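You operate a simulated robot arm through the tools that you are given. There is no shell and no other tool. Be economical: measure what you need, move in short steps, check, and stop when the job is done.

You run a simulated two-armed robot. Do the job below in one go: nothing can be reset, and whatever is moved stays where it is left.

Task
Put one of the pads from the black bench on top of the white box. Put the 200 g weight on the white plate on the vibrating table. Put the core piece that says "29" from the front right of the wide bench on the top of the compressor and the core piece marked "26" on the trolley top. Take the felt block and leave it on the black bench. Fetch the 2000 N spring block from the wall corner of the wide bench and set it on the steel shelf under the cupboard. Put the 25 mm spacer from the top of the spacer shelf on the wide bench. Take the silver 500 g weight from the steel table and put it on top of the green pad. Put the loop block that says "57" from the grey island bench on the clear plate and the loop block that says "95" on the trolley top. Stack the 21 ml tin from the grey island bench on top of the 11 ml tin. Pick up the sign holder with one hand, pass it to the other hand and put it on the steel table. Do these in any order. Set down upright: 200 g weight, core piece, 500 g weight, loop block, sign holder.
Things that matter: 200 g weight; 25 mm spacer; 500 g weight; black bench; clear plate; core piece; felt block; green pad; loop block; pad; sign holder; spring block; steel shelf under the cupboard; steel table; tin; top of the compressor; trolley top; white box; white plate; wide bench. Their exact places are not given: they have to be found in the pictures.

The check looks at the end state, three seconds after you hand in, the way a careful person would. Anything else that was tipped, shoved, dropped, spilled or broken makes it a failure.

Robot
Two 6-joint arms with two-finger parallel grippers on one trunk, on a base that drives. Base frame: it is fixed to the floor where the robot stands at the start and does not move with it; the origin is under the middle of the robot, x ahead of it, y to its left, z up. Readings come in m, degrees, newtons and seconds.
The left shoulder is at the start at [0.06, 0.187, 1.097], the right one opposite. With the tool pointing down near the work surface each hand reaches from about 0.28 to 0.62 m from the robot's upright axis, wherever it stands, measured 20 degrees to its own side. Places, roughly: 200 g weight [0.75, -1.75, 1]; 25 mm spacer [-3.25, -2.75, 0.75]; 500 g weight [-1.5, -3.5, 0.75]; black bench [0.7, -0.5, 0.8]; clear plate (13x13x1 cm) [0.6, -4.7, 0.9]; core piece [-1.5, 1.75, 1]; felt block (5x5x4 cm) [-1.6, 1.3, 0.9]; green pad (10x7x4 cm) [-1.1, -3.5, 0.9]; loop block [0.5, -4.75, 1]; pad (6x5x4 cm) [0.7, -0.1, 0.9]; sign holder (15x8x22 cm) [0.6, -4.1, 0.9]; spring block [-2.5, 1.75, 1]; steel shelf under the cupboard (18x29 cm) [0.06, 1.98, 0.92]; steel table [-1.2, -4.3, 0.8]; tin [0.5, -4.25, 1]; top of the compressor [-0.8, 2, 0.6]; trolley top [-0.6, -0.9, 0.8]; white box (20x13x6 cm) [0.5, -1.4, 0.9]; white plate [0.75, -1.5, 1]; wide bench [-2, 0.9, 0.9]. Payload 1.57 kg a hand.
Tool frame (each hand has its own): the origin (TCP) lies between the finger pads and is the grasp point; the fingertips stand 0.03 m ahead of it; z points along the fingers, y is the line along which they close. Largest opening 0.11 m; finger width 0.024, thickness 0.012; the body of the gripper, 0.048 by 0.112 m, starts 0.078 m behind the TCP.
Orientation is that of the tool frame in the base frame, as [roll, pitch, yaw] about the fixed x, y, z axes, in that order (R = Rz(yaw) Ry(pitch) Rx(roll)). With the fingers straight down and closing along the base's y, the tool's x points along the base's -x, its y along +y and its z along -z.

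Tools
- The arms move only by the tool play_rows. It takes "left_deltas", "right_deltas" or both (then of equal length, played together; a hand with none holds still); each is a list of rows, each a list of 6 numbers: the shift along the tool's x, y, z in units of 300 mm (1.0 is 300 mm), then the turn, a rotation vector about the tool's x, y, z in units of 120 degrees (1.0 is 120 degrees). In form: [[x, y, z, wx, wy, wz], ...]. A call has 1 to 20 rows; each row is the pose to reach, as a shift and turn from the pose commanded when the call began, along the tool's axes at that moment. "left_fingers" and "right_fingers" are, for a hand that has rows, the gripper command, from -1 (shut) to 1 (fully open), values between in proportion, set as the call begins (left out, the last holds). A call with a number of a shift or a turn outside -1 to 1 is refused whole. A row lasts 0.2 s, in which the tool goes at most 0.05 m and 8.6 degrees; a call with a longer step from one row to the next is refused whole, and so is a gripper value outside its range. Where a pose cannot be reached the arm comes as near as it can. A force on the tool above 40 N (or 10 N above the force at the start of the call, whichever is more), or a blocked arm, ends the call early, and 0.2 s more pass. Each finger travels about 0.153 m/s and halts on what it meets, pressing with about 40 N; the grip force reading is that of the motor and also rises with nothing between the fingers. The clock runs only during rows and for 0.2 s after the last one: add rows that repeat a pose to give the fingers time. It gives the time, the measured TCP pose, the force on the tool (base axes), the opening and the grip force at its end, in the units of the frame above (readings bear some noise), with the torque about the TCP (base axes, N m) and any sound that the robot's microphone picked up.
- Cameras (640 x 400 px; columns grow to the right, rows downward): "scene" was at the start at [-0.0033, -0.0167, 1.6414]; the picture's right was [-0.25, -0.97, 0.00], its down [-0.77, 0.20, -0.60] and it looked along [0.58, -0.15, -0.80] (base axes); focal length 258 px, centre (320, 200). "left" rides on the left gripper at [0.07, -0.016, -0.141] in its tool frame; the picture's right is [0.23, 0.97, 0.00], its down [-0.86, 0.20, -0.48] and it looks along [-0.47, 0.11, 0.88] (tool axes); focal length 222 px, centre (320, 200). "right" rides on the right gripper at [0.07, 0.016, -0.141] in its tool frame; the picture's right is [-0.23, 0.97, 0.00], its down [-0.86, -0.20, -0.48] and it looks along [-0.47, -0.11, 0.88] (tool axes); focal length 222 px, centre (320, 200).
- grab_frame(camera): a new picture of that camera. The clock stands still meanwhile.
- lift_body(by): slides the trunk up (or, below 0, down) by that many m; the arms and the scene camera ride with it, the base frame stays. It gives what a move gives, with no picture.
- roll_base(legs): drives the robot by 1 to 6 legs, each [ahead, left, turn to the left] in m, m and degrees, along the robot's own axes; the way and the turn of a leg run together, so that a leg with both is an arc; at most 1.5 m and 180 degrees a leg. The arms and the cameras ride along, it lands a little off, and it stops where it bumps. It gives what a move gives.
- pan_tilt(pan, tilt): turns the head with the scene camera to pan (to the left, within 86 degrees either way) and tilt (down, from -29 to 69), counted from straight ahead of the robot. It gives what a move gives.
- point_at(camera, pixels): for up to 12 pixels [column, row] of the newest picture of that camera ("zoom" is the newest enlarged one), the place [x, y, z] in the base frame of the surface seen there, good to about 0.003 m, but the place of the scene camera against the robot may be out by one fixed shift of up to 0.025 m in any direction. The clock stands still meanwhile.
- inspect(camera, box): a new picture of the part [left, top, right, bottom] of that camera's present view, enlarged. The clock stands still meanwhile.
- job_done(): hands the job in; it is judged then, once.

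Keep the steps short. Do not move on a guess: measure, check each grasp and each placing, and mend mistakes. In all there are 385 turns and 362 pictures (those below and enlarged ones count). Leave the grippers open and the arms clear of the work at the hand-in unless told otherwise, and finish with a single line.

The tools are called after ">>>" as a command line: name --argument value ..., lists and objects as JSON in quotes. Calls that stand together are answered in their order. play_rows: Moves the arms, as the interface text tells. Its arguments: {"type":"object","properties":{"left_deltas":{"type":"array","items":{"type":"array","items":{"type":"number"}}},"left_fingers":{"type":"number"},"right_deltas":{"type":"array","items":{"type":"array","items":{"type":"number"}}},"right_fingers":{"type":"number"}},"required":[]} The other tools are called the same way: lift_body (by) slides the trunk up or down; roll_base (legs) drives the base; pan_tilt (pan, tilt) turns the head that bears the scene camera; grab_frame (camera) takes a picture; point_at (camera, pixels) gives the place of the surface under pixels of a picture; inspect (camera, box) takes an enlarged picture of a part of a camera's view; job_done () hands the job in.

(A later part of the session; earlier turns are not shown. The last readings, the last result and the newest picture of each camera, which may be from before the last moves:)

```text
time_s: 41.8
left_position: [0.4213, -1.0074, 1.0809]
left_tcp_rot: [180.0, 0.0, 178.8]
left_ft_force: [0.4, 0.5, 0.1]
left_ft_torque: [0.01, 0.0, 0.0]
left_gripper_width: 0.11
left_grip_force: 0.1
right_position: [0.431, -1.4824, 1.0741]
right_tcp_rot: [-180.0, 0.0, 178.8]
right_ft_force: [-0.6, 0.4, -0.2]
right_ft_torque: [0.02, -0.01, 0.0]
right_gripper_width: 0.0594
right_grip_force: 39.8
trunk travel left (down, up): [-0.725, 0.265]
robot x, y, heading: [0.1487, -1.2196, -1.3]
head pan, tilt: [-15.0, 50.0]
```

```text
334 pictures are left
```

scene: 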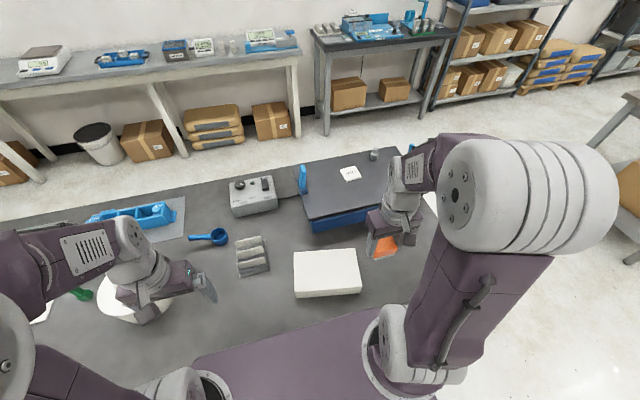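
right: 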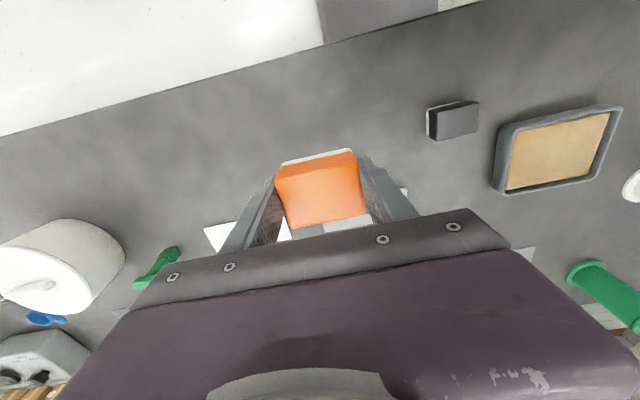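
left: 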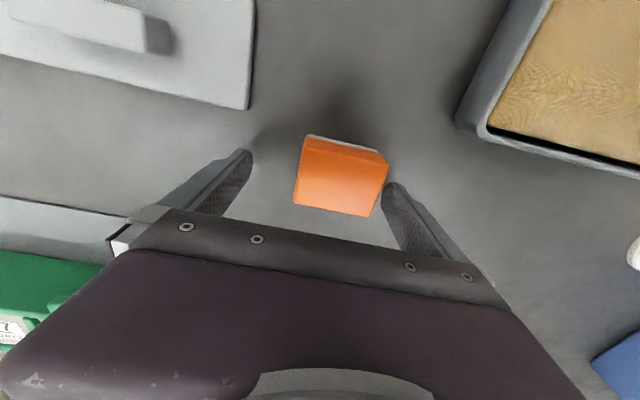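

>>> point_at --camera "scene" --pixels '[[296, 254], [354, 250], [361, 286], [296, 292], [328, 270], [350, 174], [374, 155], [330, 200], [310, 180], [328, 305]]'

>>> inspect --camera "scene" --box '[280, 120, 440, 220]'

>>> grab_frame --camera "right"

```text
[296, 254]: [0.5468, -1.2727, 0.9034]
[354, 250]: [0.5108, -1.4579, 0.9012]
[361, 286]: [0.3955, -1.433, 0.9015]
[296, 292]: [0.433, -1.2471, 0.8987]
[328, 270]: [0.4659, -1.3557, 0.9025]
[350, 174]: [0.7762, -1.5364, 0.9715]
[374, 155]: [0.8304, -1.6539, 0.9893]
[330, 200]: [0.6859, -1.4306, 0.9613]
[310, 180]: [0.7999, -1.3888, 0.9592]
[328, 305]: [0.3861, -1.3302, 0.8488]
```

```text
4.00 times, centred on (360, 170) of scene
```

zoom: 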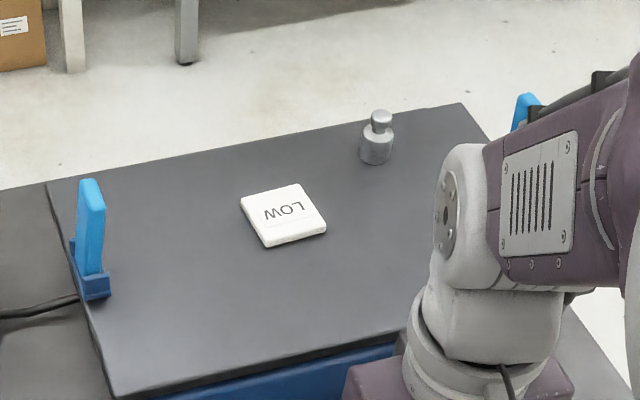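

```text
332 pictures are left
```

right: 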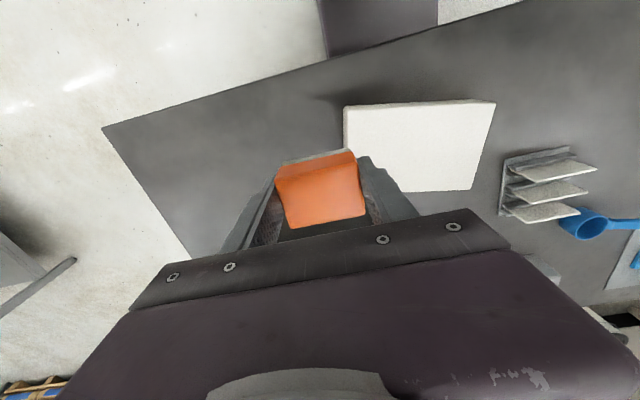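

>>> point_at --camera "right" --pixels '[[345, 112], [493, 101], [468, 187], [425, 190], [430, 145]]'

```text
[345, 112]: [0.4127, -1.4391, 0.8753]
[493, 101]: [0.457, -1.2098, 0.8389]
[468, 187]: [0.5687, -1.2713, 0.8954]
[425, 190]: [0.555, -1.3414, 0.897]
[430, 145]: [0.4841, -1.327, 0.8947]
```

>>> play_rows --right_deltas '[[-0.043, 0.11, 0, 0, 0, 0], [-0.086, 0.22, 0, 0, 0, 0], [-0.129, 0.33, 0, 0, 0, 0], [-0.171, 0.437, 0, 0, 0, 0], [-0.171, 0.437, 0.15, 0, 0, 0], [-0.171, 0.437, 0.3, 0, 0, 0], [-0.171, 0.437, 0.4, 0, 0, 0], [-0.171, 0.437, 0.445, 0, 0, 0], [-0.171, 0.437, 0.445, 0, 0, 0]]'

>>> inspect --camera "scene" --box '[240, 200, 440, 325]'

>>> grab_frame --camera "left"

```text
time_s: 43.8
left_position: [0.4218, -1.0061, 1.0809]
left_tcp_rot: [-179.9, 0.0, 178.8]
left_ft_force: [-0.5, 0.7, 0.0]
left_ft_torque: [0.01, -0.01, 0.03]
left_gripper_width: 0.1101
left_grip_force: 0.0
right_position: [0.487, -1.3523, 0.9389]
right_tcp_rot: [180.0, 0.0, 178.7]
right_ft_force: [0.4, -0.2, 0.4]
right_ft_torque: [-0.03, 0.0, 0.0]
right_gripper_width: 0.0592
right_grip_force: 39.8
trunk travel left (down, up): [-0.725, 0.265]
robot x, y, heading: [0.1445, -1.2154, -1.4]
head pan, tilt: [-15.0, 50.0]
```

```text
3.20 times, centred on (340, 262) of scene
```

zoom: 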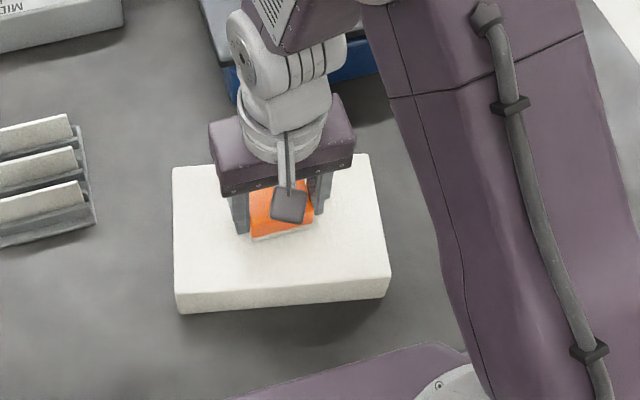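

```text
330 pictures are left
```

left: 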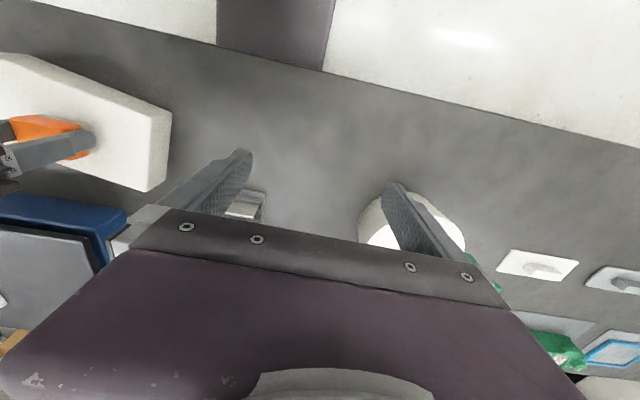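

Pad is over the box; lower 4 mm, open, and rise.

>>> play_rows --right_deltas '[[0, 0, 0.013, 0, 0, 0], [0, 0, 0.013, 0, 0, 0]]'

>>> play_rows --right_deltas '[[0, 0, 0, 0, 0, 0], [0, 0, 0, 0, 0, 0], [0, 0, -0.1, 0, 0, 0], [0, 0, -0.25, 0, 0, 0], [0, 0, -0.4, 0, 0, 0], [0, 0, -0.55, 0, 0, 0], [0, 0, -0.55, 0, 0, 0]]' --right_fingers 1

>>> inspect --camera "scene" --box '[240, 130, 440, 255]'

>>> grab_frame --camera "right"

```text
time_s: 44.4
left_position: [0.4215, -1.0067, 1.0802]
left_tcp_rot: [-179.9, 0.0, 178.8]
left_ft_force: [-0.4, -0.1, 0.3]
left_ft_torque: [0.0, -0.03, 0.0]
left_gripper_width: 0.1101
left_grip_force: 0.1
right_position: [0.4866, -1.3524, 0.9365]
right_tcp_rot: [180.0, 0.1, 178.7]
right_ft_force: [-0.6, 0.0, -1.0]
right_ft_torque: [0.04, 0.0, -0.03]
right_gripper_width: 0.0594
right_grip_force: 40.3
trunk travel left (down, up): [-0.725, 0.265]
robot x, y, heading: [0.146, -1.2161, -1.5]
head pan, tilt: [-15.0, 50.0]
```

```text
time_s: 46.0
left_position: [0.4225, -1.0074, 1.0796]
left_tcp_rot: [-180.0, 0.0, 178.8]
left_ft_force: [0.6, 0.2, -0.3]
left_ft_torque: [0.02, -0.01, -0.02]
left_gripper_width: 0.1102
left_grip_force: 0.1
right_position: [0.4867, -1.3504, 1.102]
right_tcp_rot: [-180.0, 0.0, 178.8]
right_ft_force: [0.2, -0.4, 0.2]
right_ft_torque: [-0.01, 0.0, 0.03]
right_gripper_width: 0.1098
right_grip_force: 0.1
trunk travel left (down, up): [-0.725, 0.265]
robot x, y, heading: [0.1452, -1.2152, -1.0]
head pan, tilt: [-15.0, 50.0]
```

```text
3.20 times, centred on (340, 192) of scene
```

zoom: 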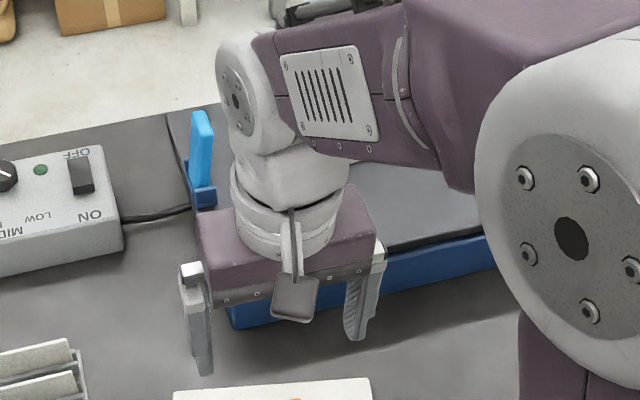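

```text
328 pictures are left
```

right: 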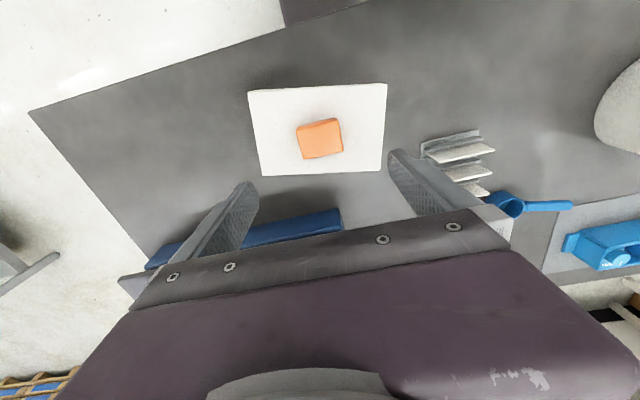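

Pad is placed well. Before going for the weight, measure robot base outline and bench end in the right view.

>>> point_at --camera "right" --pixels '[[330, 5], [290, 15], [280, 5], [365, 2], [300, 20], [35, 112], [145, 255], [60, 95], [150, 70], [250, 215], [150, 262], [30, 275]]'

>>> pan_tilt --pan -60 --tilt 45

>>> grab_frame --camera "scene"

```text
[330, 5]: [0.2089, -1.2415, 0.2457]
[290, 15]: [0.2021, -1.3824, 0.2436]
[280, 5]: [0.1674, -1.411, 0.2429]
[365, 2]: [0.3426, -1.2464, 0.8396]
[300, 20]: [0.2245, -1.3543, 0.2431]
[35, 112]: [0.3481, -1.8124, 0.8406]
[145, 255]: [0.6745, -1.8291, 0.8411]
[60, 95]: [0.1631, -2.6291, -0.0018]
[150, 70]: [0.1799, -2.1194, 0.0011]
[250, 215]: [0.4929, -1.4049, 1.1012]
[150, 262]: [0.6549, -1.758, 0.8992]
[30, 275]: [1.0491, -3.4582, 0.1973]
```

```text
time_s: 47.1
left_position: [0.4207, -1.0075, 1.0814]
left_tcp_rot: [-180.0, 0.1, 178.8]
left_ft_force: [-0.9, -0.3, 0.5]
left_ft_torque: [-0.02, 0.0, -0.03]
left_gripper_width: 0.1098
left_grip_force: 0.1
right_position: [0.4865, -1.3516, 1.1012]
right_tcp_rot: [180.0, 0.0, 178.8]
right_ft_force: [-0.8, -0.2, 0.2]
right_ft_torque: [-0.01, -0.01, -0.01]
right_gripper_width: 0.1102
right_grip_force: 0.0
trunk travel left (down, up): [-0.725, 0.265]
robot x, y, heading: [0.1509, -1.2141, -1.2]
head pan, tilt: [-60.0, 45.0]
```

```text
327 pictures are left
```

scene: 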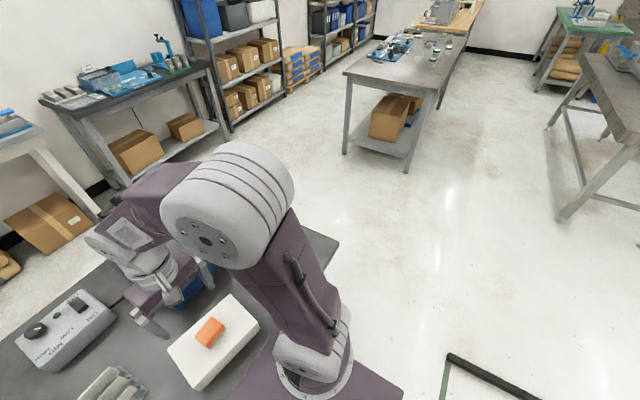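

Base body is low (0.245 m) and its front only ~0.1 ahead of the axis, so I can go under the bench edge. Move right 0.25 m and look below.

>>> roll_base --legs '[[-0.08, -0.24, 1.2]]'

>>> pan_tilt --pan 0 --tilt 50

>>> grab_frame --camera "scene"

>>> grab_frame --camera "right"

```text
time_s: 48.9
left_position: [0.333, -1.2387, 1.0801]
left_tcp_rot: [-179.9, 0.0, 180.0]
left_ft_force: [0.9, 0.4, 0.0]
left_ft_torque: [-0.02, -0.02, -0.05]
left_gripper_width: 0.1102
left_grip_force: 0.0
right_position: [0.4058, -1.5812, 1.1024]
right_tcp_rot: [-179.9, -0.1, 179.9]
right_ft_force: [0.1, 1.4, -0.1]
right_ft_torque: [0.03, 0.0, 0.02]
right_gripper_width: 0.11
right_grip_force: 0.1
trunk travel left (down, up): [-0.725, 0.265]
robot x, y, heading: [0.0642, -1.4539, -0.1]
head pan, tilt: [-60.0, 45.0]
```

```text
time_s: 50.2
left_position: [0.334, -1.2393, 1.0811]
left_tcp_rot: [180.0, 0.0, 179.9]
left_ft_force: [-0.4, -0.1, -0.5]
left_ft_torque: [0.03, -0.02, 0.01]
left_gripper_width: 0.1098
left_grip_force: 0.2
right_position: [0.4043, -1.5814, 1.1019]
right_tcp_rot: [-179.9, 0.1, 180.0]
right_ft_force: [-0.7, -0.2, 0.2]
right_ft_torque: [0.01, -0.01, -0.01]
right_gripper_width: 0.1103
right_grip_force: 0.1
trunk travel left (down, up): [-0.725, 0.265]
robot x, y, heading: [0.062, -1.4537, -0.2]
head pan, tilt: [0.0, 50.0]
```

```text
326 pictures are left
```

scene: 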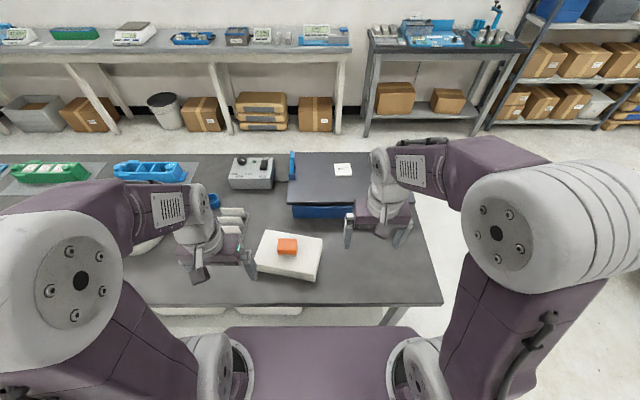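

```text
325 pictures are left
```

right: 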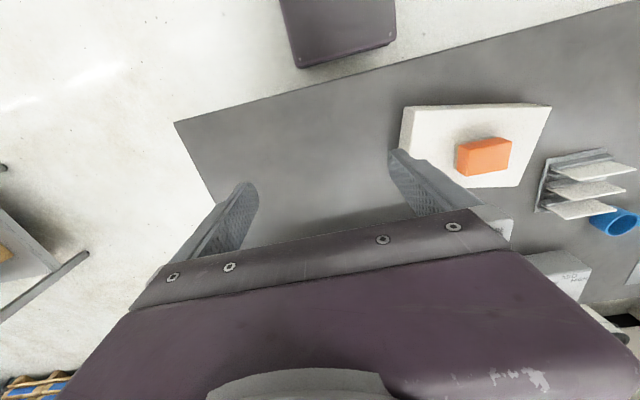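

>>> point_at --camera "scene" --pixels '[[240, 308], [298, 308], [270, 312], [190, 312], [390, 315], [385, 322], [343, 170], [320, 230], [290, 165]]'

>>> point_at --camera "right" --pixels '[[302, 64], [393, 40], [290, 10], [340, 30], [392, 5]]'

```text
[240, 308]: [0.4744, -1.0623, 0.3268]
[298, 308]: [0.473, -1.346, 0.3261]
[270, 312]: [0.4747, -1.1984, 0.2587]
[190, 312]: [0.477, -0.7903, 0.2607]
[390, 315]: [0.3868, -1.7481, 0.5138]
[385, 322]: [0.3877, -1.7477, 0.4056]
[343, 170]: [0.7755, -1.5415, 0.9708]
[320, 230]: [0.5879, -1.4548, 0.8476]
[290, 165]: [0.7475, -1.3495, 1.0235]
```

```text
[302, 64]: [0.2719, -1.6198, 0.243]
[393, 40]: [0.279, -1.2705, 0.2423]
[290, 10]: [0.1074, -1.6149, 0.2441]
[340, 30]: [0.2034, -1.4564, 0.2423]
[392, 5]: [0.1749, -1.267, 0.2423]
```

Base can go to x≈0.24 (bins start at 0.485). Drive there.

>>> roll_base --legs '[[0.175, -0.045, 0]]'

>>> pan_tilt --pan 0 --tilt 50

>>> grab_frame --camera "scene"

>>> grab_frame --camera "right"

```text
time_s: 51.8
left_position: [0.4924, -1.2802, 1.08]
left_tcp_rot: [-179.9, -0.2, -179.9]
left_ft_force: [2.5, -1.4, 0.3]
left_ft_torque: [0.22, 0.23, -0.03]
left_gripper_width: 0.11
left_grip_force: 0.1
right_position: [0.5634, -1.6256, 1.1021]
right_tcp_rot: [180.0, -0.2, -179.9]
right_ft_force: [0.1, -1.4, -1.1]
right_ft_torque: [0.22, -0.05, -0.01]
right_gripper_width: 0.11
right_grip_force: 0.0
trunk travel left (down, up): [-0.725, 0.265]
robot x, y, heading: [0.2172, -1.4923, 0.1]
head pan, tilt: [0.0, 50.0]
```

```text
time_s: 52.4
left_position: [0.4886, -1.2805, 1.0802]
left_tcp_rot: [179.9, -0.1, -179.9]
left_ft_force: [0.4, 0.5, -0.2]
left_ft_torque: [-0.01, 0.01, 0.05]
left_gripper_width: 0.1101
left_grip_force: 0.0
right_position: [0.5618, -1.6219, 1.1012]
right_tcp_rot: [180.0, -0.1, -179.8]
right_ft_force: [-0.4, 0.2, -1.0]
right_ft_torque: [0.01, -0.01, -0.01]
right_gripper_width: 0.1103
right_grip_force: 0.2
trunk travel left (down, up): [-0.725, 0.265]
robot x, y, heading: [0.2138, -1.4948, -0.1]
head pan, tilt: [0.0, 50.0]
```

```text
324 pictures are left
```

scene: 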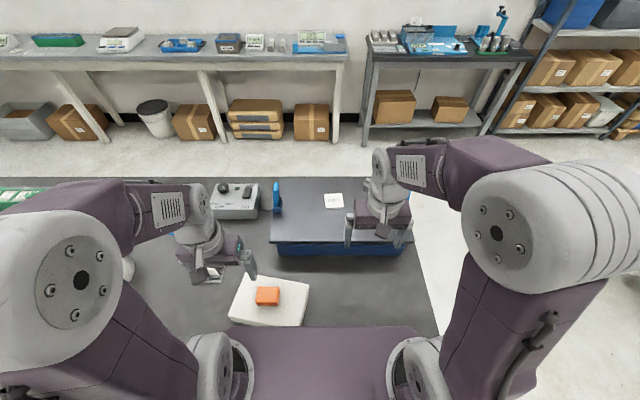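

```text
323 pictures are left
```

right: 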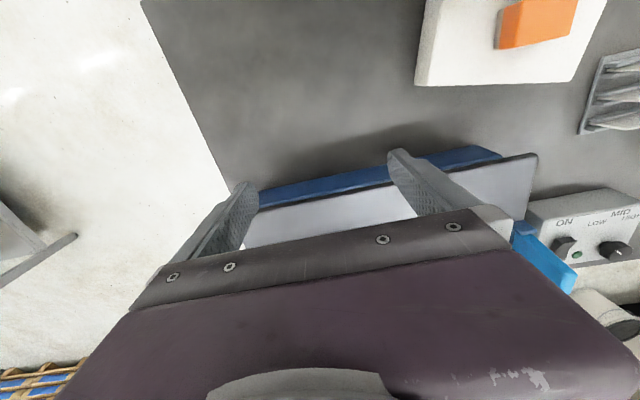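

The base touched the bench at x≈0.215; back off slightly. Then tilt the right hand 30° outward for more reach and shift it to the right so the weight is visible.

>>> roll_base --legs '[[-0.012, 0, 0]]'

>>> play_rows --right_deltas '[[0, -0.08, -0.05, 0, -0.06, 0], [0, -0.16, -0.1, 0, -0.12, 0], [0, -0.24, -0.1, 0, -0.18, 0], [0, -0.32, -0.1, 0, -0.25, 0], [0, -0.4, -0.1, 0, -0.25, 0], [0, -0.4, -0.1, 0, -0.25, 0]]'

>>> inspect --camera "scene" --box '[240, 150, 440, 275]'

```text
time_s: 53.1
left_position: [0.4793, -1.2807, 1.0802]
left_tcp_rot: [-179.9, -0.1, 180.0]
left_ft_force: [0.5, 0.3, -0.9]
left_ft_torque: [0.01, 0.0, -0.01]
left_gripper_width: 0.1102
left_grip_force: 0.0
right_position: [0.5509, -1.623, 1.1011]
right_tcp_rot: [-179.9, -0.2, -180.0]
right_ft_force: [0.0, 0.2, -0.1]
right_ft_torque: [0.0, 0.03, -0.01]
right_gripper_width: 0.11
right_grip_force: 0.0
trunk travel left (down, up): [-0.725, 0.265]
robot x, y, heading: [0.2047, -1.4992, -0.1]
head pan, tilt: [0.0, 50.0]
```

```text
time_s: 54.5
left_position: [0.4765, -1.2809, 1.0799]
left_tcp_rot: [-180.0, 0.0, 180.0]
left_ft_force: [0.0, -0.4, -0.5]
left_ft_torque: [0.0, -0.01, 0.03]
left_gripper_width: 0.1101
left_grip_force: 0.1
right_position: [0.5475, -1.7429, 1.1309]
right_tcp_rot: [180.0, 30.1, -179.9]
right_ft_force: [1.3, 0.6, 0.2]
right_ft_torque: [-0.01, 0.0, -0.01]
right_gripper_width: 0.11
right_grip_force: 0.1
trunk travel left (down, up): [-0.725, 0.265]
robot x, y, heading: [0.2047, -1.4942, -0.1]
head pan, tilt: [0.0, 50.0]
```

```text
3.20 times, centred on (340, 212) of scene
```

zoom: 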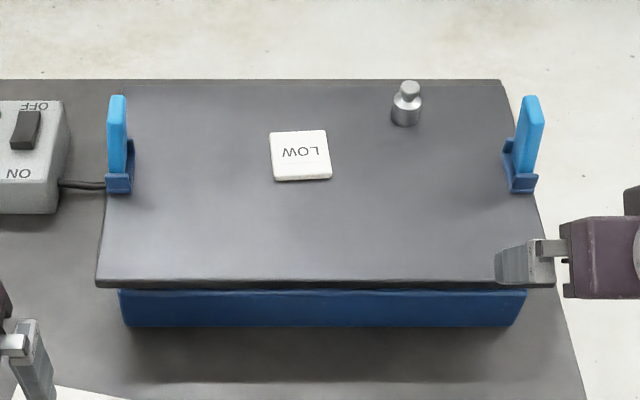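

>>> point_at --camera "zoom" --pixels '[[405, 112], [394, 110], [417, 110], [409, 88], [405, 98], [300, 155], [273, 135], [325, 132], [330, 173], [276, 178], [405, 122], [405, 135]]'

```text
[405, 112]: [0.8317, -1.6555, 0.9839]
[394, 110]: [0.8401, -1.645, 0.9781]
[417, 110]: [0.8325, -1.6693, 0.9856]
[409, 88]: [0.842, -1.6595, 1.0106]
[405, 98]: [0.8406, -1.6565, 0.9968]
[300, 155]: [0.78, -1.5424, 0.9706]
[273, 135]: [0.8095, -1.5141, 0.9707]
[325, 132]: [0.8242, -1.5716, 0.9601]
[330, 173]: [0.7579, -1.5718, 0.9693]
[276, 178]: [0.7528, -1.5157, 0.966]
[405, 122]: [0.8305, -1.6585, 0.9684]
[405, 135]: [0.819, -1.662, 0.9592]
```

Weight ≈ (0.854,-1.657), base 0.953; plate ≈ (0.792,-1.541). Hover tilted hand above the weight.

>>> play_rows --right_deltas '[[0, 0.144, 0, 0, 0, 0], [0, 0.287, 0, 0, 0, 0], [-0.105, 0.287, 0.099, 0, 0, 0], [-0.21, 0.287, 0.198, 0, 0, 0], [-0.314, 0.287, 0.297, 0, 0, 0], [-0.419, 0.287, 0.396, 0, 0, 0], [-0.524, 0.287, 0.495, 0, 0, 0], [-0.628, 0.287, 0.594, 0, 0, 0], [-0.733, 0.287, 0.693, 0, 0, 0], [-0.733, 0.287, 0.693, 0, 0, 0]]' --right_fingers 0.2

>>> grab_frame --camera "right"

>>> inspect --camera "scene" --box '[320, 150, 440, 225]'

```text
time_s: 56.7
left_position: [0.4751, -1.2813, 1.0813]
left_tcp_rot: [180.0, 0.0, -179.9]
left_ft_force: [0.2, -0.2, -0.3]
left_ft_torque: [0.03, -0.01, 0.01]
left_gripper_width: 0.1101
left_grip_force: 0.0
right_position: [0.8413, -1.657, 1.0612]
right_tcp_rot: [180.0, 30.0, 179.9]
right_ft_force: [0.3, -0.1, 0.4]
right_ft_torque: [0.02, 0.02, -0.01]
right_gripper_width: 0.066
right_grip_force: 0.1
trunk travel left (down, up): [-0.725, 0.265]
robot x, y, heading: [0.208, -1.4994, 0.1]
head pan, tilt: [0.0, 50.0]
```

```text
321 pictures are left
```

right: 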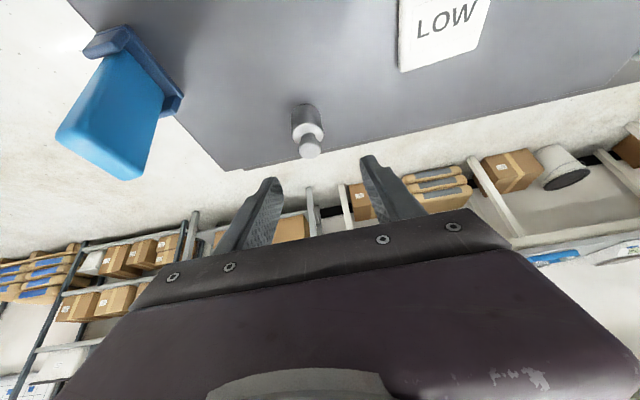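

```text
5.33 times, centred on (380, 188) of scene
```

zoom: 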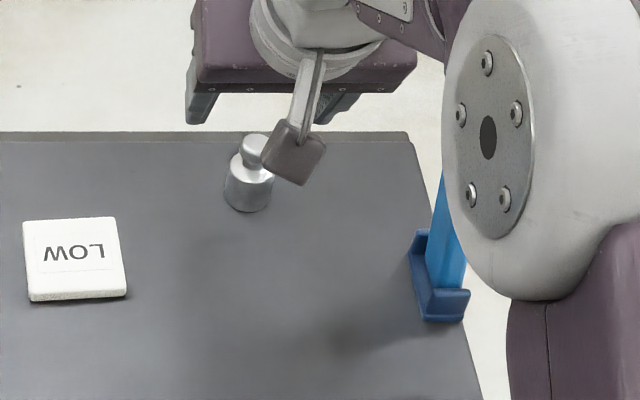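

>>> point_at --camera "right" --pixels '[[306, 114], [293, 118], [318, 115], [309, 148], [305, 128], [430, 20], [405, 68], [470, 45], [300, 90]]'

```text
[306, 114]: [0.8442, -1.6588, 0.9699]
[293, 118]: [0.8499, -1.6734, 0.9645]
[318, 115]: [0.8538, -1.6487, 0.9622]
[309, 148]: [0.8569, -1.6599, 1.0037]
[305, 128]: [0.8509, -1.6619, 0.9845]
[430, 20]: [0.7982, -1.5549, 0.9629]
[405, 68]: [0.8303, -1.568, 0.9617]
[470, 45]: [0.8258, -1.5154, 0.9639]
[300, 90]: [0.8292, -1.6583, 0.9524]
```

>>> play_rows --right_deltas '[[0.05, -0.013, 0.104, 0, 0, 0], [0.1, -0.013, 0.208, 0, 0, 0], [0.1, -0.013, 0.208, 0, 0, 0]]'

>>> grab_frame --camera "right"

```text
time_s: 57.5
left_position: [0.4751, -1.2803, 1.0801]
left_tcp_rot: [-179.9, 0.0, 180.0]
left_ft_force: [0.7, 0.4, -0.9]
left_ft_torque: [-0.02, -0.04, 0.02]
left_gripper_width: 0.11
left_grip_force: 0.1
right_position: [0.8477, -1.6623, 0.9932]
right_tcp_rot: [-180.0, 30.1, -179.9]
right_ft_force: [-0.3, -0.8, 0.6]
right_ft_torque: [-0.02, -0.01, 0.03]
right_gripper_width: 0.0662
right_grip_force: 0.1
trunk travel left (down, up): [-0.725, 0.265]
robot x, y, heading: [0.2056, -1.493, 0.1]
head pan, tilt: [0.0, 50.0]
```

```text
319 pictures are left
```

right: 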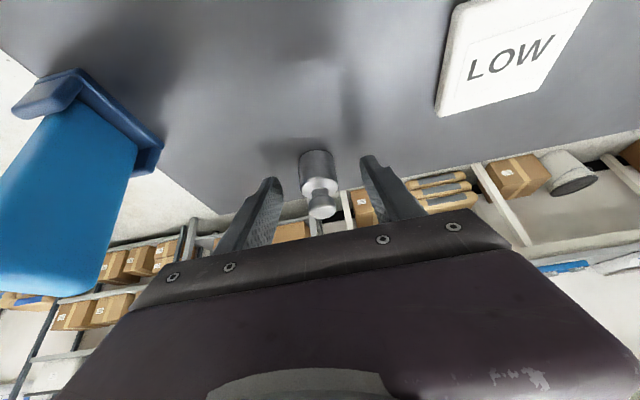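

Weight is between the fingers. Close and lift 5 cm.

>>> play_rows --right_deltas '[[0, 0, 0, 0, 0, 0], [0, 0, 0, 0, 0, 0], [0, 0, 0, 0, 0, 0]]' --right_fingers -1

>>> play_rows --right_deltas '[[-0.04, 0, -0.072, 0, 0, 0], [-0.083, 0, -0.144, 0, 0, 0], [-0.083, 0, -0.144, 0, 0, 0]]'

>>> grab_frame --camera "right"

```text
time_s: 58.3
left_position: [0.4766, -1.2821, 1.0796]
left_tcp_rot: [-180.0, 0.1, -180.0]
left_ft_force: [-0.1, -1.0, -0.2]
left_ft_torque: [0.03, 0.0, -0.01]
left_gripper_width: 0.11
left_grip_force: 0.1
right_position: [0.848, -1.6602, 0.9933]
right_tcp_rot: [-180.0, 30.0, 179.9]
right_ft_force: [1.9, 0.7, 0.8]
right_ft_torque: [0.05, -0.04, -0.02]
right_gripper_width: 0.0298
right_grip_force: 39.4
trunk travel left (down, up): [-0.725, 0.265]
robot x, y, heading: [0.207, -1.4957, 0.0]
head pan, tilt: [0.0, 50.0]
```

```text
time_s: 59.1
left_position: [0.4769, -1.2817, 1.0798]
left_tcp_rot: [179.9, -0.1, -180.0]
left_ft_force: [-0.2, -0.2, 0.1]
left_ft_torque: [0.05, -0.01, -0.01]
left_gripper_width: 0.1101
left_grip_force: 0.1
right_position: [0.8491, -1.6609, 1.0431]
right_tcp_rot: [179.9, 30.0, -180.0]
right_ft_force: [-0.1, -0.6, -2.8]
right_ft_torque: [-0.02, 0.05, 0.0]
right_gripper_width: 0.03
right_grip_force: 39.0
trunk travel left (down, up): [-0.725, 0.265]
robot x, y, heading: [0.2117, -1.4956, -0.2]
head pan, tilt: [0.0, 50.0]
```

```text
318 pictures are left
```

right: 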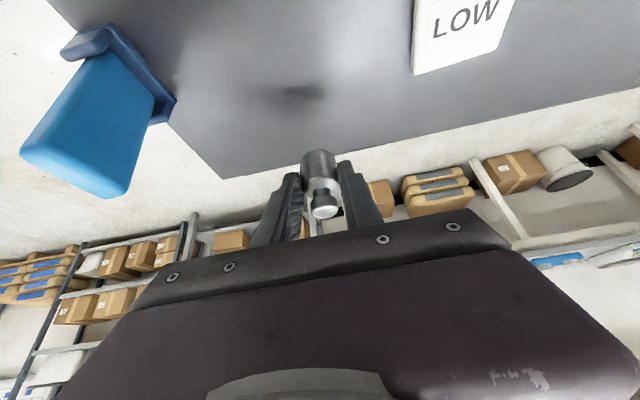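

>>> play_rows --right_deltas '[[0.059, 0.132, -0.034, 0, 0, 0], [0.117, 0.265, -0.068, 0, 0, 0], [0.176, 0.397, -0.102, 0, 0, 0], [0.204, 0.397, -0.052, 0, 0, 0], [0.237, 0.397, 0.006, 0, 0, 0], [0.237, 0.397, 0.006, 0, 0, 0]]'

>>> grab_frame --camera "right"

>>> inspect --camera "scene" --box '[280, 150, 400, 225]'

```text
time_s: 60.5
left_position: [0.4757, -1.2799, 1.0805]
left_tcp_rot: [-180.0, 0.0, -180.0]
left_ft_force: [-0.1, 0.2, 0.2]
left_ft_torque: [0.01, -0.01, 0.03]
left_gripper_width: 0.1099
left_grip_force: 0.0
right_position: [0.7872, -1.5412, 1.0066]
right_tcp_rot: [179.9, 30.0, 180.0]
right_ft_force: [0.9, 0.1, -1.4]
right_ft_torque: [0.01, 0.04, 0.04]
right_gripper_width: 0.0299
right_grip_force: 38.6
trunk travel left (down, up): [-0.725, 0.265]
robot x, y, heading: [0.2046, -1.4976, -0.2]
head pan, tilt: [0.0, 50.0]
```

```text
317 pictures are left
```

right: 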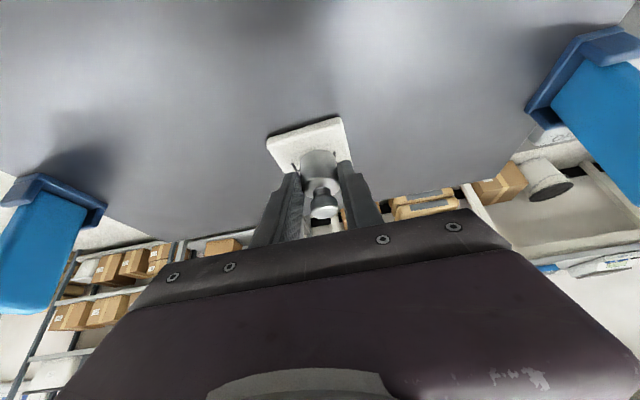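

```text
5.33 times, centred on (340, 188) of scene
```

zoom: 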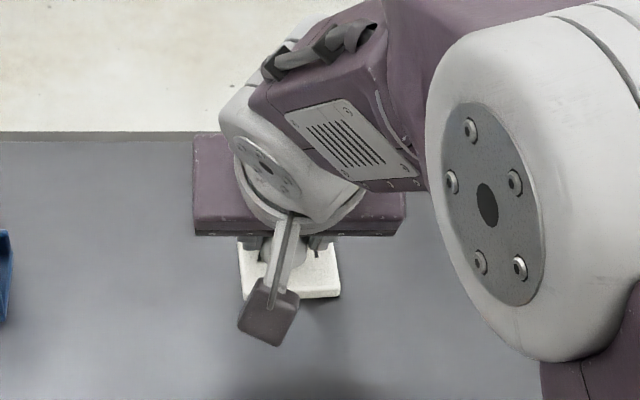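

Looks centred on the plate. Lower 3 mm, release, back up along the tool.

>>> play_rows --right_deltas '[[0.004, 0, 0.008, 0, 0, 0], [0.004, 0, 0.008, 0, 0, 0]]'

>>> play_rows --right_deltas '[[0, 0, 0, 0, 0, 0], [0, 0, 0, 0, 0, 0], [0, 0, -0.1, 0, 0, 0], [0, 0, -0.2, 0, 0, 0], [0, 0, -0.35, 0, 0, 0], [0, 0, -0.5, 0, 0, 0], [0, 0, -0.5, 0, 0, 0]]' --right_fingers 0.2

>>> grab_frame --camera "right"

```text
time_s: 61.1
left_position: [0.4765, -1.2805, 1.0803]
left_tcp_rot: [-179.9, -0.1, 180.0]
left_ft_force: [0.2, -1.0, -0.4]
left_ft_torque: [-0.01, 0.01, 0.01]
left_gripper_width: 0.1099
left_grip_force: 0.1
right_position: [0.7871, -1.5419, 1.003]
right_tcp_rot: [180.0, 30.1, -179.9]
right_ft_force: [1.6, -1.0, 5.2]
right_ft_torque: [0.02, -0.18, -0.02]
right_gripper_width: 0.0297
right_grip_force: 39.3
trunk travel left (down, up): [-0.725, 0.265]
robot x, y, heading: [0.2085, -1.4992, -0.3]
head pan, tilt: [0.0, 50.0]
```

```text
time_s: 62.7
left_position: [0.4781, -1.2821, 1.0797]
left_tcp_rot: [-179.9, 0.0, -180.0]
left_ft_force: [-0.9, -0.4, -0.1]
left_ft_torque: [-0.01, -0.03, -0.02]
left_gripper_width: 0.1102
left_grip_force: 0.0
right_position: [0.7115, -1.5427, 1.1343]
right_tcp_rot: [179.9, 29.8, -179.9]
right_ft_force: [-1.1, -0.2, -0.1]
right_ft_torque: [0.01, -0.03, 0.0]
right_gripper_width: 0.066
right_grip_force: 0.0
trunk travel left (down, up): [-0.725, 0.265]
robot x, y, heading: [0.2051, -1.4931, -0.2]
head pan, tilt: [0.0, 50.0]
```

```text
315 pictures are left
```

right: 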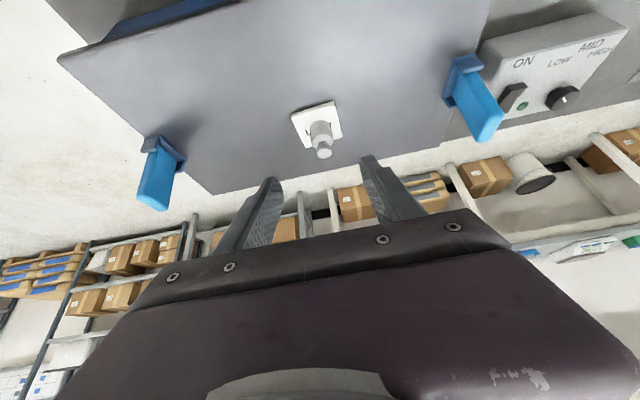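

Weight stands on the plate. Retract and straighten the right hand, then drive back to the start area and look toward the wide bench.

>>> play_rows --right_deltas '[[0.06, 0, -0.1, 0, 0.03, 0], [0.12, -0.05, -0.16, 0, 0.06, 0], [0.18, -0.15, -0.2, 0, 0.1, 0], [0.24, -0.27, -0.22, 0, 0.13, 0], [0.3, -0.4, -0.25, 0, 0.16, 0], [0.36, -0.53, -0.25, 0, 0.2, 0], [0.43, -0.66, -0.25, 0, 0.23, 0], [0.43, -0.75, -0.25, 0, 0.25, 0], [0.43, -0.75, -0.25, 0, 0.25, 0]]' --right_fingers 1

>>> roll_base --legs '[[-0.15, 0, 0], [0, 1.45, 0], [0, 0, 120]]'

>>> pan_tilt --pan 30 --tilt 25

>>> grab_frame --camera "scene"

>>> pan_tilt --pan -30 --tilt 25

>>> grab_frame --camera "scene"

```text
time_s: 64.7
left_position: [0.4751, -1.2804, 1.0801]
left_tcp_rot: [180.0, 0.0, -180.0]
left_ft_force: [-0.2, 0.3, 0.2]
left_ft_torque: [0.01, -0.01, 0.0]
left_gripper_width: 0.1102
left_grip_force: 0.1
right_position: [0.5626, -1.7665, 1.1348]
right_tcp_rot: [180.0, 0.0, -179.8]
right_ft_force: [-0.5, -0.3, 0.4]
right_ft_torque: [-0.01, 0.02, -0.01]
right_gripper_width: 0.11
right_grip_force: 0.0
trunk travel left (down, up): [-0.725, 0.265]
robot x, y, heading: [0.2045, -1.4976, 0.0]
head pan, tilt: [0.0, 50.0]
```

```text
time_s: 77.8
left_position: [-0.2712, 0.0857, 1.0814]
left_tcp_rot: [180.0, 0.1, -60.6]
left_ft_force: [0.5, 0.2, -0.3]
left_ft_torque: [-0.01, 0.01, 0.02]
left_gripper_width: 0.1099
left_grip_force: 0.0
right_position: [0.111, 0.4012, 1.1341]
right_tcp_rot: [179.9, 0.0, -60.7]
right_ft_force: [-1.0, 0.6, 0.9]
right_ft_torque: [0.0, 0.02, 0.02]
right_gripper_width: 0.1102
right_grip_force: 0.0
trunk travel left (down, up): [-0.725, 0.265]
robot x, y, heading: [0.0494, -0.0442, 119.3]
head pan, tilt: [0.0, 50.0]
```

```text
time_s: 78.8
left_position: [-0.2717, 0.0867, 1.0802]
left_tcp_rot: [-179.9, 0.0, -60.5]
left_ft_force: [-0.2, -0.4, -0.7]
left_ft_torque: [0.0, -0.04, -0.02]
left_gripper_width: 0.11
left_grip_force: 0.0
right_position: [0.1103, 0.4002, 1.1339]
right_tcp_rot: [-179.9, -0.1, -60.6]
right_ft_force: [-0.4, 0.1, 0.3]
right_ft_torque: [-0.01, 0.0, 0.02]
right_gripper_width: 0.1099
right_grip_force: 0.0
trunk travel left (down, up): [-0.725, 0.265]
robot x, y, heading: [0.0489, -0.0406, 119.4]
head pan, tilt: [30.0, 25.0]
```

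```text
314 pictures are left
```

scene: 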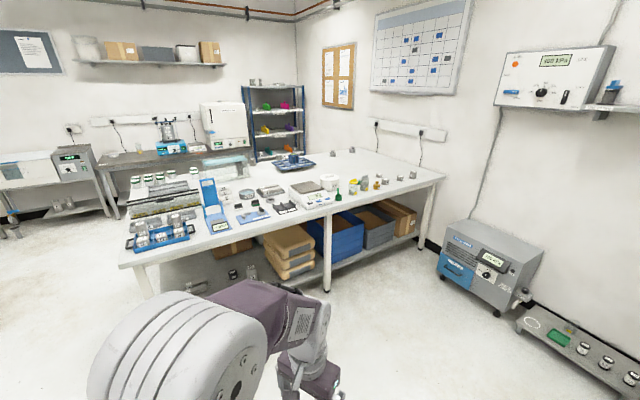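

```text
time_s: 80.1
left_position: [-0.2694, 0.0864, 1.0805]
left_tcp_rot: [179.9, -0.1, -60.6]
left_ft_force: [0.6, 0.5, 0.0]
left_ft_torque: [-0.01, 0.0, 0.0]
left_gripper_width: 0.1099
left_grip_force: 0.1
right_position: [0.1109, 0.4012, 1.1343]
right_tcp_rot: [-180.0, 0.0, -60.5]
right_ft_force: [0.7, 0.0, 0.6]
right_ft_torque: [0.0, 0.01, 0.04]
right_gripper_width: 0.1099
right_grip_force: 0.1
trunk travel left (down, up): [-0.725, 0.265]
robot x, y, heading: [0.0507, -0.043, 119.4]
head pan, tilt: [-30.0, 25.0]
```

```text
313 pictures are left
```

scene: 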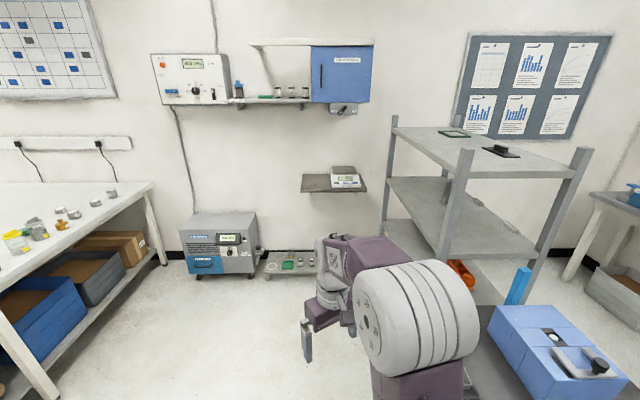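

>>> pan_tilt --pan 30 --tilt 25

>>> inspect --camera "scene" --box '[120, 130, 440, 330]'

>>> point_at --camera "zoom" --pixels '[[20, 265], [410, 175], [640, 90], [520, 95], [475, 110], [560, 90], [440, 120], [310, 130], [180, 225], [210, 100], [170, 125], [230, 300]]'

```text
time_s: 81.4
left_position: [-0.2701, 0.0866, 1.0807]
left_tcp_rot: [-180.0, 0.0, -60.6]
left_ft_force: [-0.7, -0.2, -0.5]
left_ft_torque: [-0.01, 0.0, -0.03]
left_gripper_width: 0.1099
left_grip_force: 0.0
right_position: [0.1117, 0.4006, 1.1341]
right_tcp_rot: [179.9, 0.0, -60.5]
right_ft_force: [0.6, -0.2, 0.4]
right_ft_torque: [0.02, -0.01, 0.0]
right_gripper_width: 0.1097
right_grip_force: 0.1
trunk travel left (down, up): [-0.725, 0.265]
robot x, y, heading: [0.0527, -0.0451, 119.2]
head pan, tilt: [30.0, 25.0]
```

```text
2.00 times, centred on (280, 230) of scene
```

zoom: 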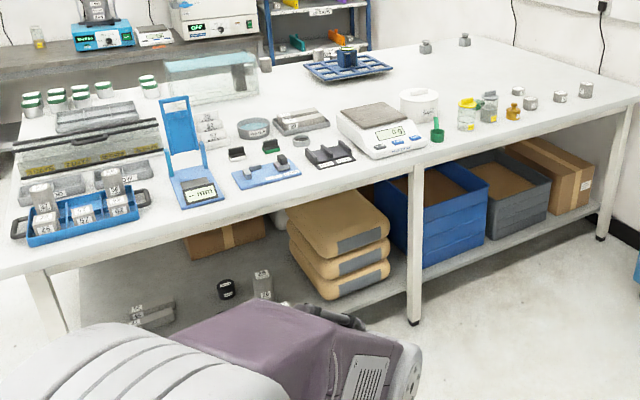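

```text
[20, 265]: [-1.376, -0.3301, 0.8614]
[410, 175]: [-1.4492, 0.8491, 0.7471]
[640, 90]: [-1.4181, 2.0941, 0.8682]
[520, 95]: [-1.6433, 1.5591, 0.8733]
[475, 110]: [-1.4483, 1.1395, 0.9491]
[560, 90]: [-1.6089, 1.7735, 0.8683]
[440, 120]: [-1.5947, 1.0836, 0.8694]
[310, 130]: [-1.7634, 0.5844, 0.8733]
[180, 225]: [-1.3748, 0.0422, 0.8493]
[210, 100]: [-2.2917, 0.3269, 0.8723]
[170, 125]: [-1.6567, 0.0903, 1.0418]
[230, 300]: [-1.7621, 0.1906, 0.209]
```

Core pieces are near the front right of the wide bench (~(-1.6,1.6)); felt block nearby. I drive there, facing the bench.

>>> roll_base --legs '[[0, 0, 60.5], [0.85, -0.2, 0], [0, -1.15, 0]]'

>>> pan_tilt --pan 0 --tilt 35

>>> grab_frame --camera "scene"

>>> inspect --camera "scene" --box '[240, 90, 480, 240]'

```text
time_s: 94.1
left_position: [-1.0751, 1.0855, 1.0801]
left_tcp_rot: [180.0, -0.2, 0.3]
left_ft_force: [0.3, 0.2, -0.4]
left_ft_torque: [0.0, 0.02, 0.01]
left_gripper_width: 0.1097
left_grip_force: 0.1
right_position: [-1.1642, 1.5705, 1.134]
right_tcp_rot: [-179.9, 0.0, 0.3]
right_ft_force: [-0.5, -0.4, -0.2]
right_ft_torque: [-0.01, -0.01, 0.02]
right_gripper_width: 0.1099
right_grip_force: 0.0
trunk travel left (down, up): [-0.725, 0.265]
robot x, y, heading: [-0.8039, 1.3058, -179.7]
head pan, tilt: [30.0, 25.0]
```

```text
time_s: 95.1
left_position: [-1.0747, 1.0866, 1.08]
left_tcp_rot: [-180.0, 0.0, 0.3]
left_ft_force: [-0.5, 0.4, -0.2]
left_ft_torque: [0.0, 0.01, -0.02]
left_gripper_width: 0.11
left_grip_force: 0.1
right_position: [-1.1647, 1.5718, 1.1347]
right_tcp_rot: [180.0, -0.1, 0.4]
right_ft_force: [0.7, 0.1, -0.1]
right_ft_torque: [0.02, 0.01, 0.0]
right_gripper_width: 0.11
right_grip_force: 0.1
trunk travel left (down, up): [-0.725, 0.265]
robot x, y, heading: [-0.803, 1.3036, -179.8]
head pan, tilt: [0.0, 35.0]
```

```text
311 pictures are left
```

scene: 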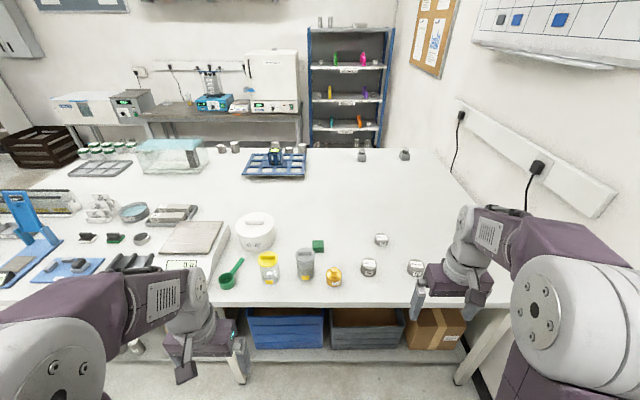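

```text
2.67 times, centred on (360, 165) of scene
```

zoom: 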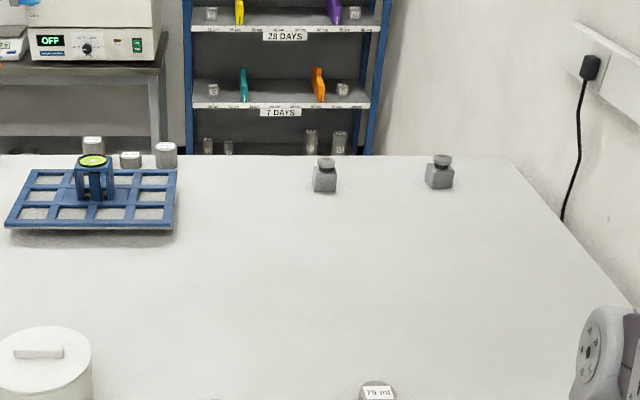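

>>> point_at --camera "scene" --pixels '[[362, 155], [404, 155], [318, 246], [380, 240], [369, 268], [415, 268], [334, 280], [305, 265], [365, 148], [350, 130], [330, 145], [455, 165]]'

>>> inspect --camera "scene" --box '[240, 210, 440, 310]'

>>> inspect --camera "scene" --box '[300, 100, 460, 200]'

```text
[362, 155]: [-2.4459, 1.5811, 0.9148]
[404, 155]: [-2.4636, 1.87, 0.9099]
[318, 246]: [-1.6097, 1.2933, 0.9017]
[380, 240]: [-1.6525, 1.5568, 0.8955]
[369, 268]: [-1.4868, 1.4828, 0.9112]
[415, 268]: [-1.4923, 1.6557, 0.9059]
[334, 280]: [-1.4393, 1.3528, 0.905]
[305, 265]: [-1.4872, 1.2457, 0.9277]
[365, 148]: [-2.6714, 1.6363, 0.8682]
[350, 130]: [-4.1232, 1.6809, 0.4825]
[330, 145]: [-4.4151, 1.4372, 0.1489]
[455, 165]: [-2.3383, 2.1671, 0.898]
```

```text
3.20 times, centred on (340, 260) of scene
```

zoom: 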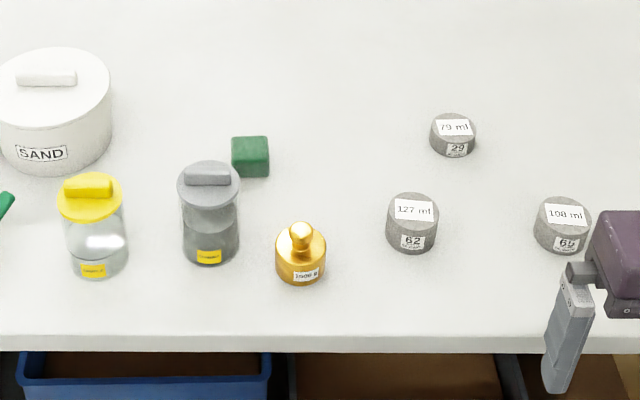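

```text
4.00 times, centred on (380, 150) of scene
```

zoom: 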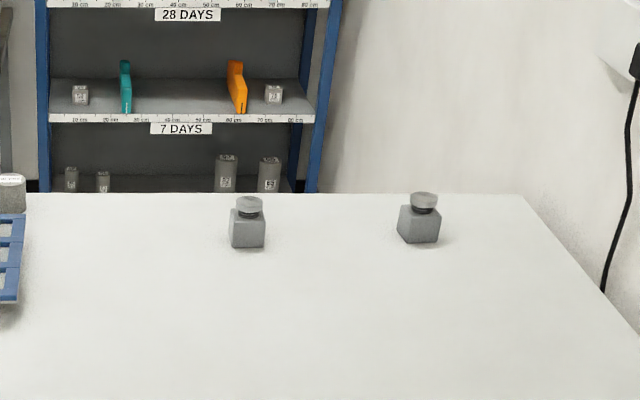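

Core "29" at (-1.65,1.56); a fourth core is hidden by the right hand. Drive 0.3 m closer and raise/pull the right hand right to see.

>>> roll_base --legs '[[0.29, 0, 0]]'

>>> pan_tilt --pan -10 --tilt 50

>>> grab_frame --camera "scene"

>>> grab_frame --camera "right"

```text
time_s: 97.1
left_position: [-1.367, 1.0862, 1.0813]
left_tcp_rot: [-180.0, 0.1, 0.2]
left_ft_force: [0.2, -0.1, 0.5]
left_ft_torque: [0.02, 0.01, 0.02]
left_gripper_width: 0.1102
left_grip_force: 0.1
right_position: [-1.4545, 1.572, 1.1344]
right_tcp_rot: [-180.0, 0.2, 0.1]
right_ft_force: [0.5, 0.5, -0.2]
right_ft_torque: [0.0, -0.05, 0.0]
right_gripper_width: 0.11
right_grip_force: 0.1
trunk travel left (down, up): [-0.725, 0.265]
robot x, y, heading: [-1.0935, 1.3042, -179.6]
head pan, tilt: [0.0, 35.0]
```

```text
time_s: 97.9
left_position: [-1.3685, 1.0866, 1.0797]
left_tcp_rot: [-180.0, 0.1, 0.2]
left_ft_force: [-0.3, 0.4, -0.5]
left_ft_torque: [0.0, 0.03, 0.0]
left_gripper_width: 0.1101
left_grip_force: 0.1
right_position: [-1.4566, 1.5716, 1.1327]
right_tcp_rot: [-179.9, 0.0, 0.3]
right_ft_force: [-1.0, -0.2, 0.6]
right_ft_torque: [0.0, 0.01, 0.0]
right_gripper_width: 0.1101
right_grip_force: 0.1
trunk travel left (down, up): [-0.725, 0.265]
robot x, y, heading: [-1.0952, 1.2994, -180.0]
head pan, tilt: [-10.0, 50.0]
```

```text
307 pictures are left
```

scene: 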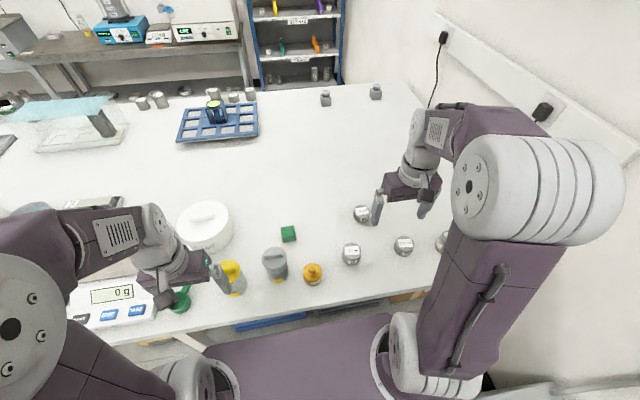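

```text
306 pictures are left
```

right: 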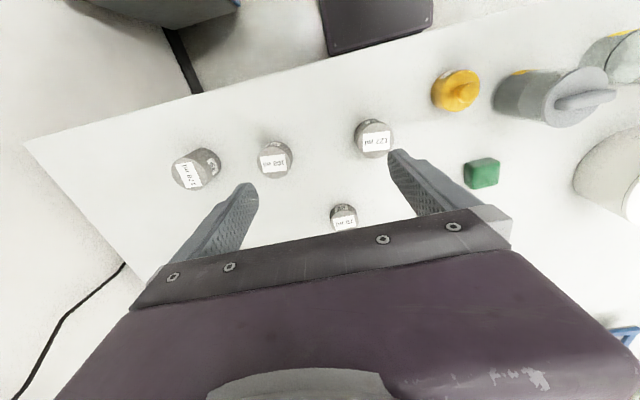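

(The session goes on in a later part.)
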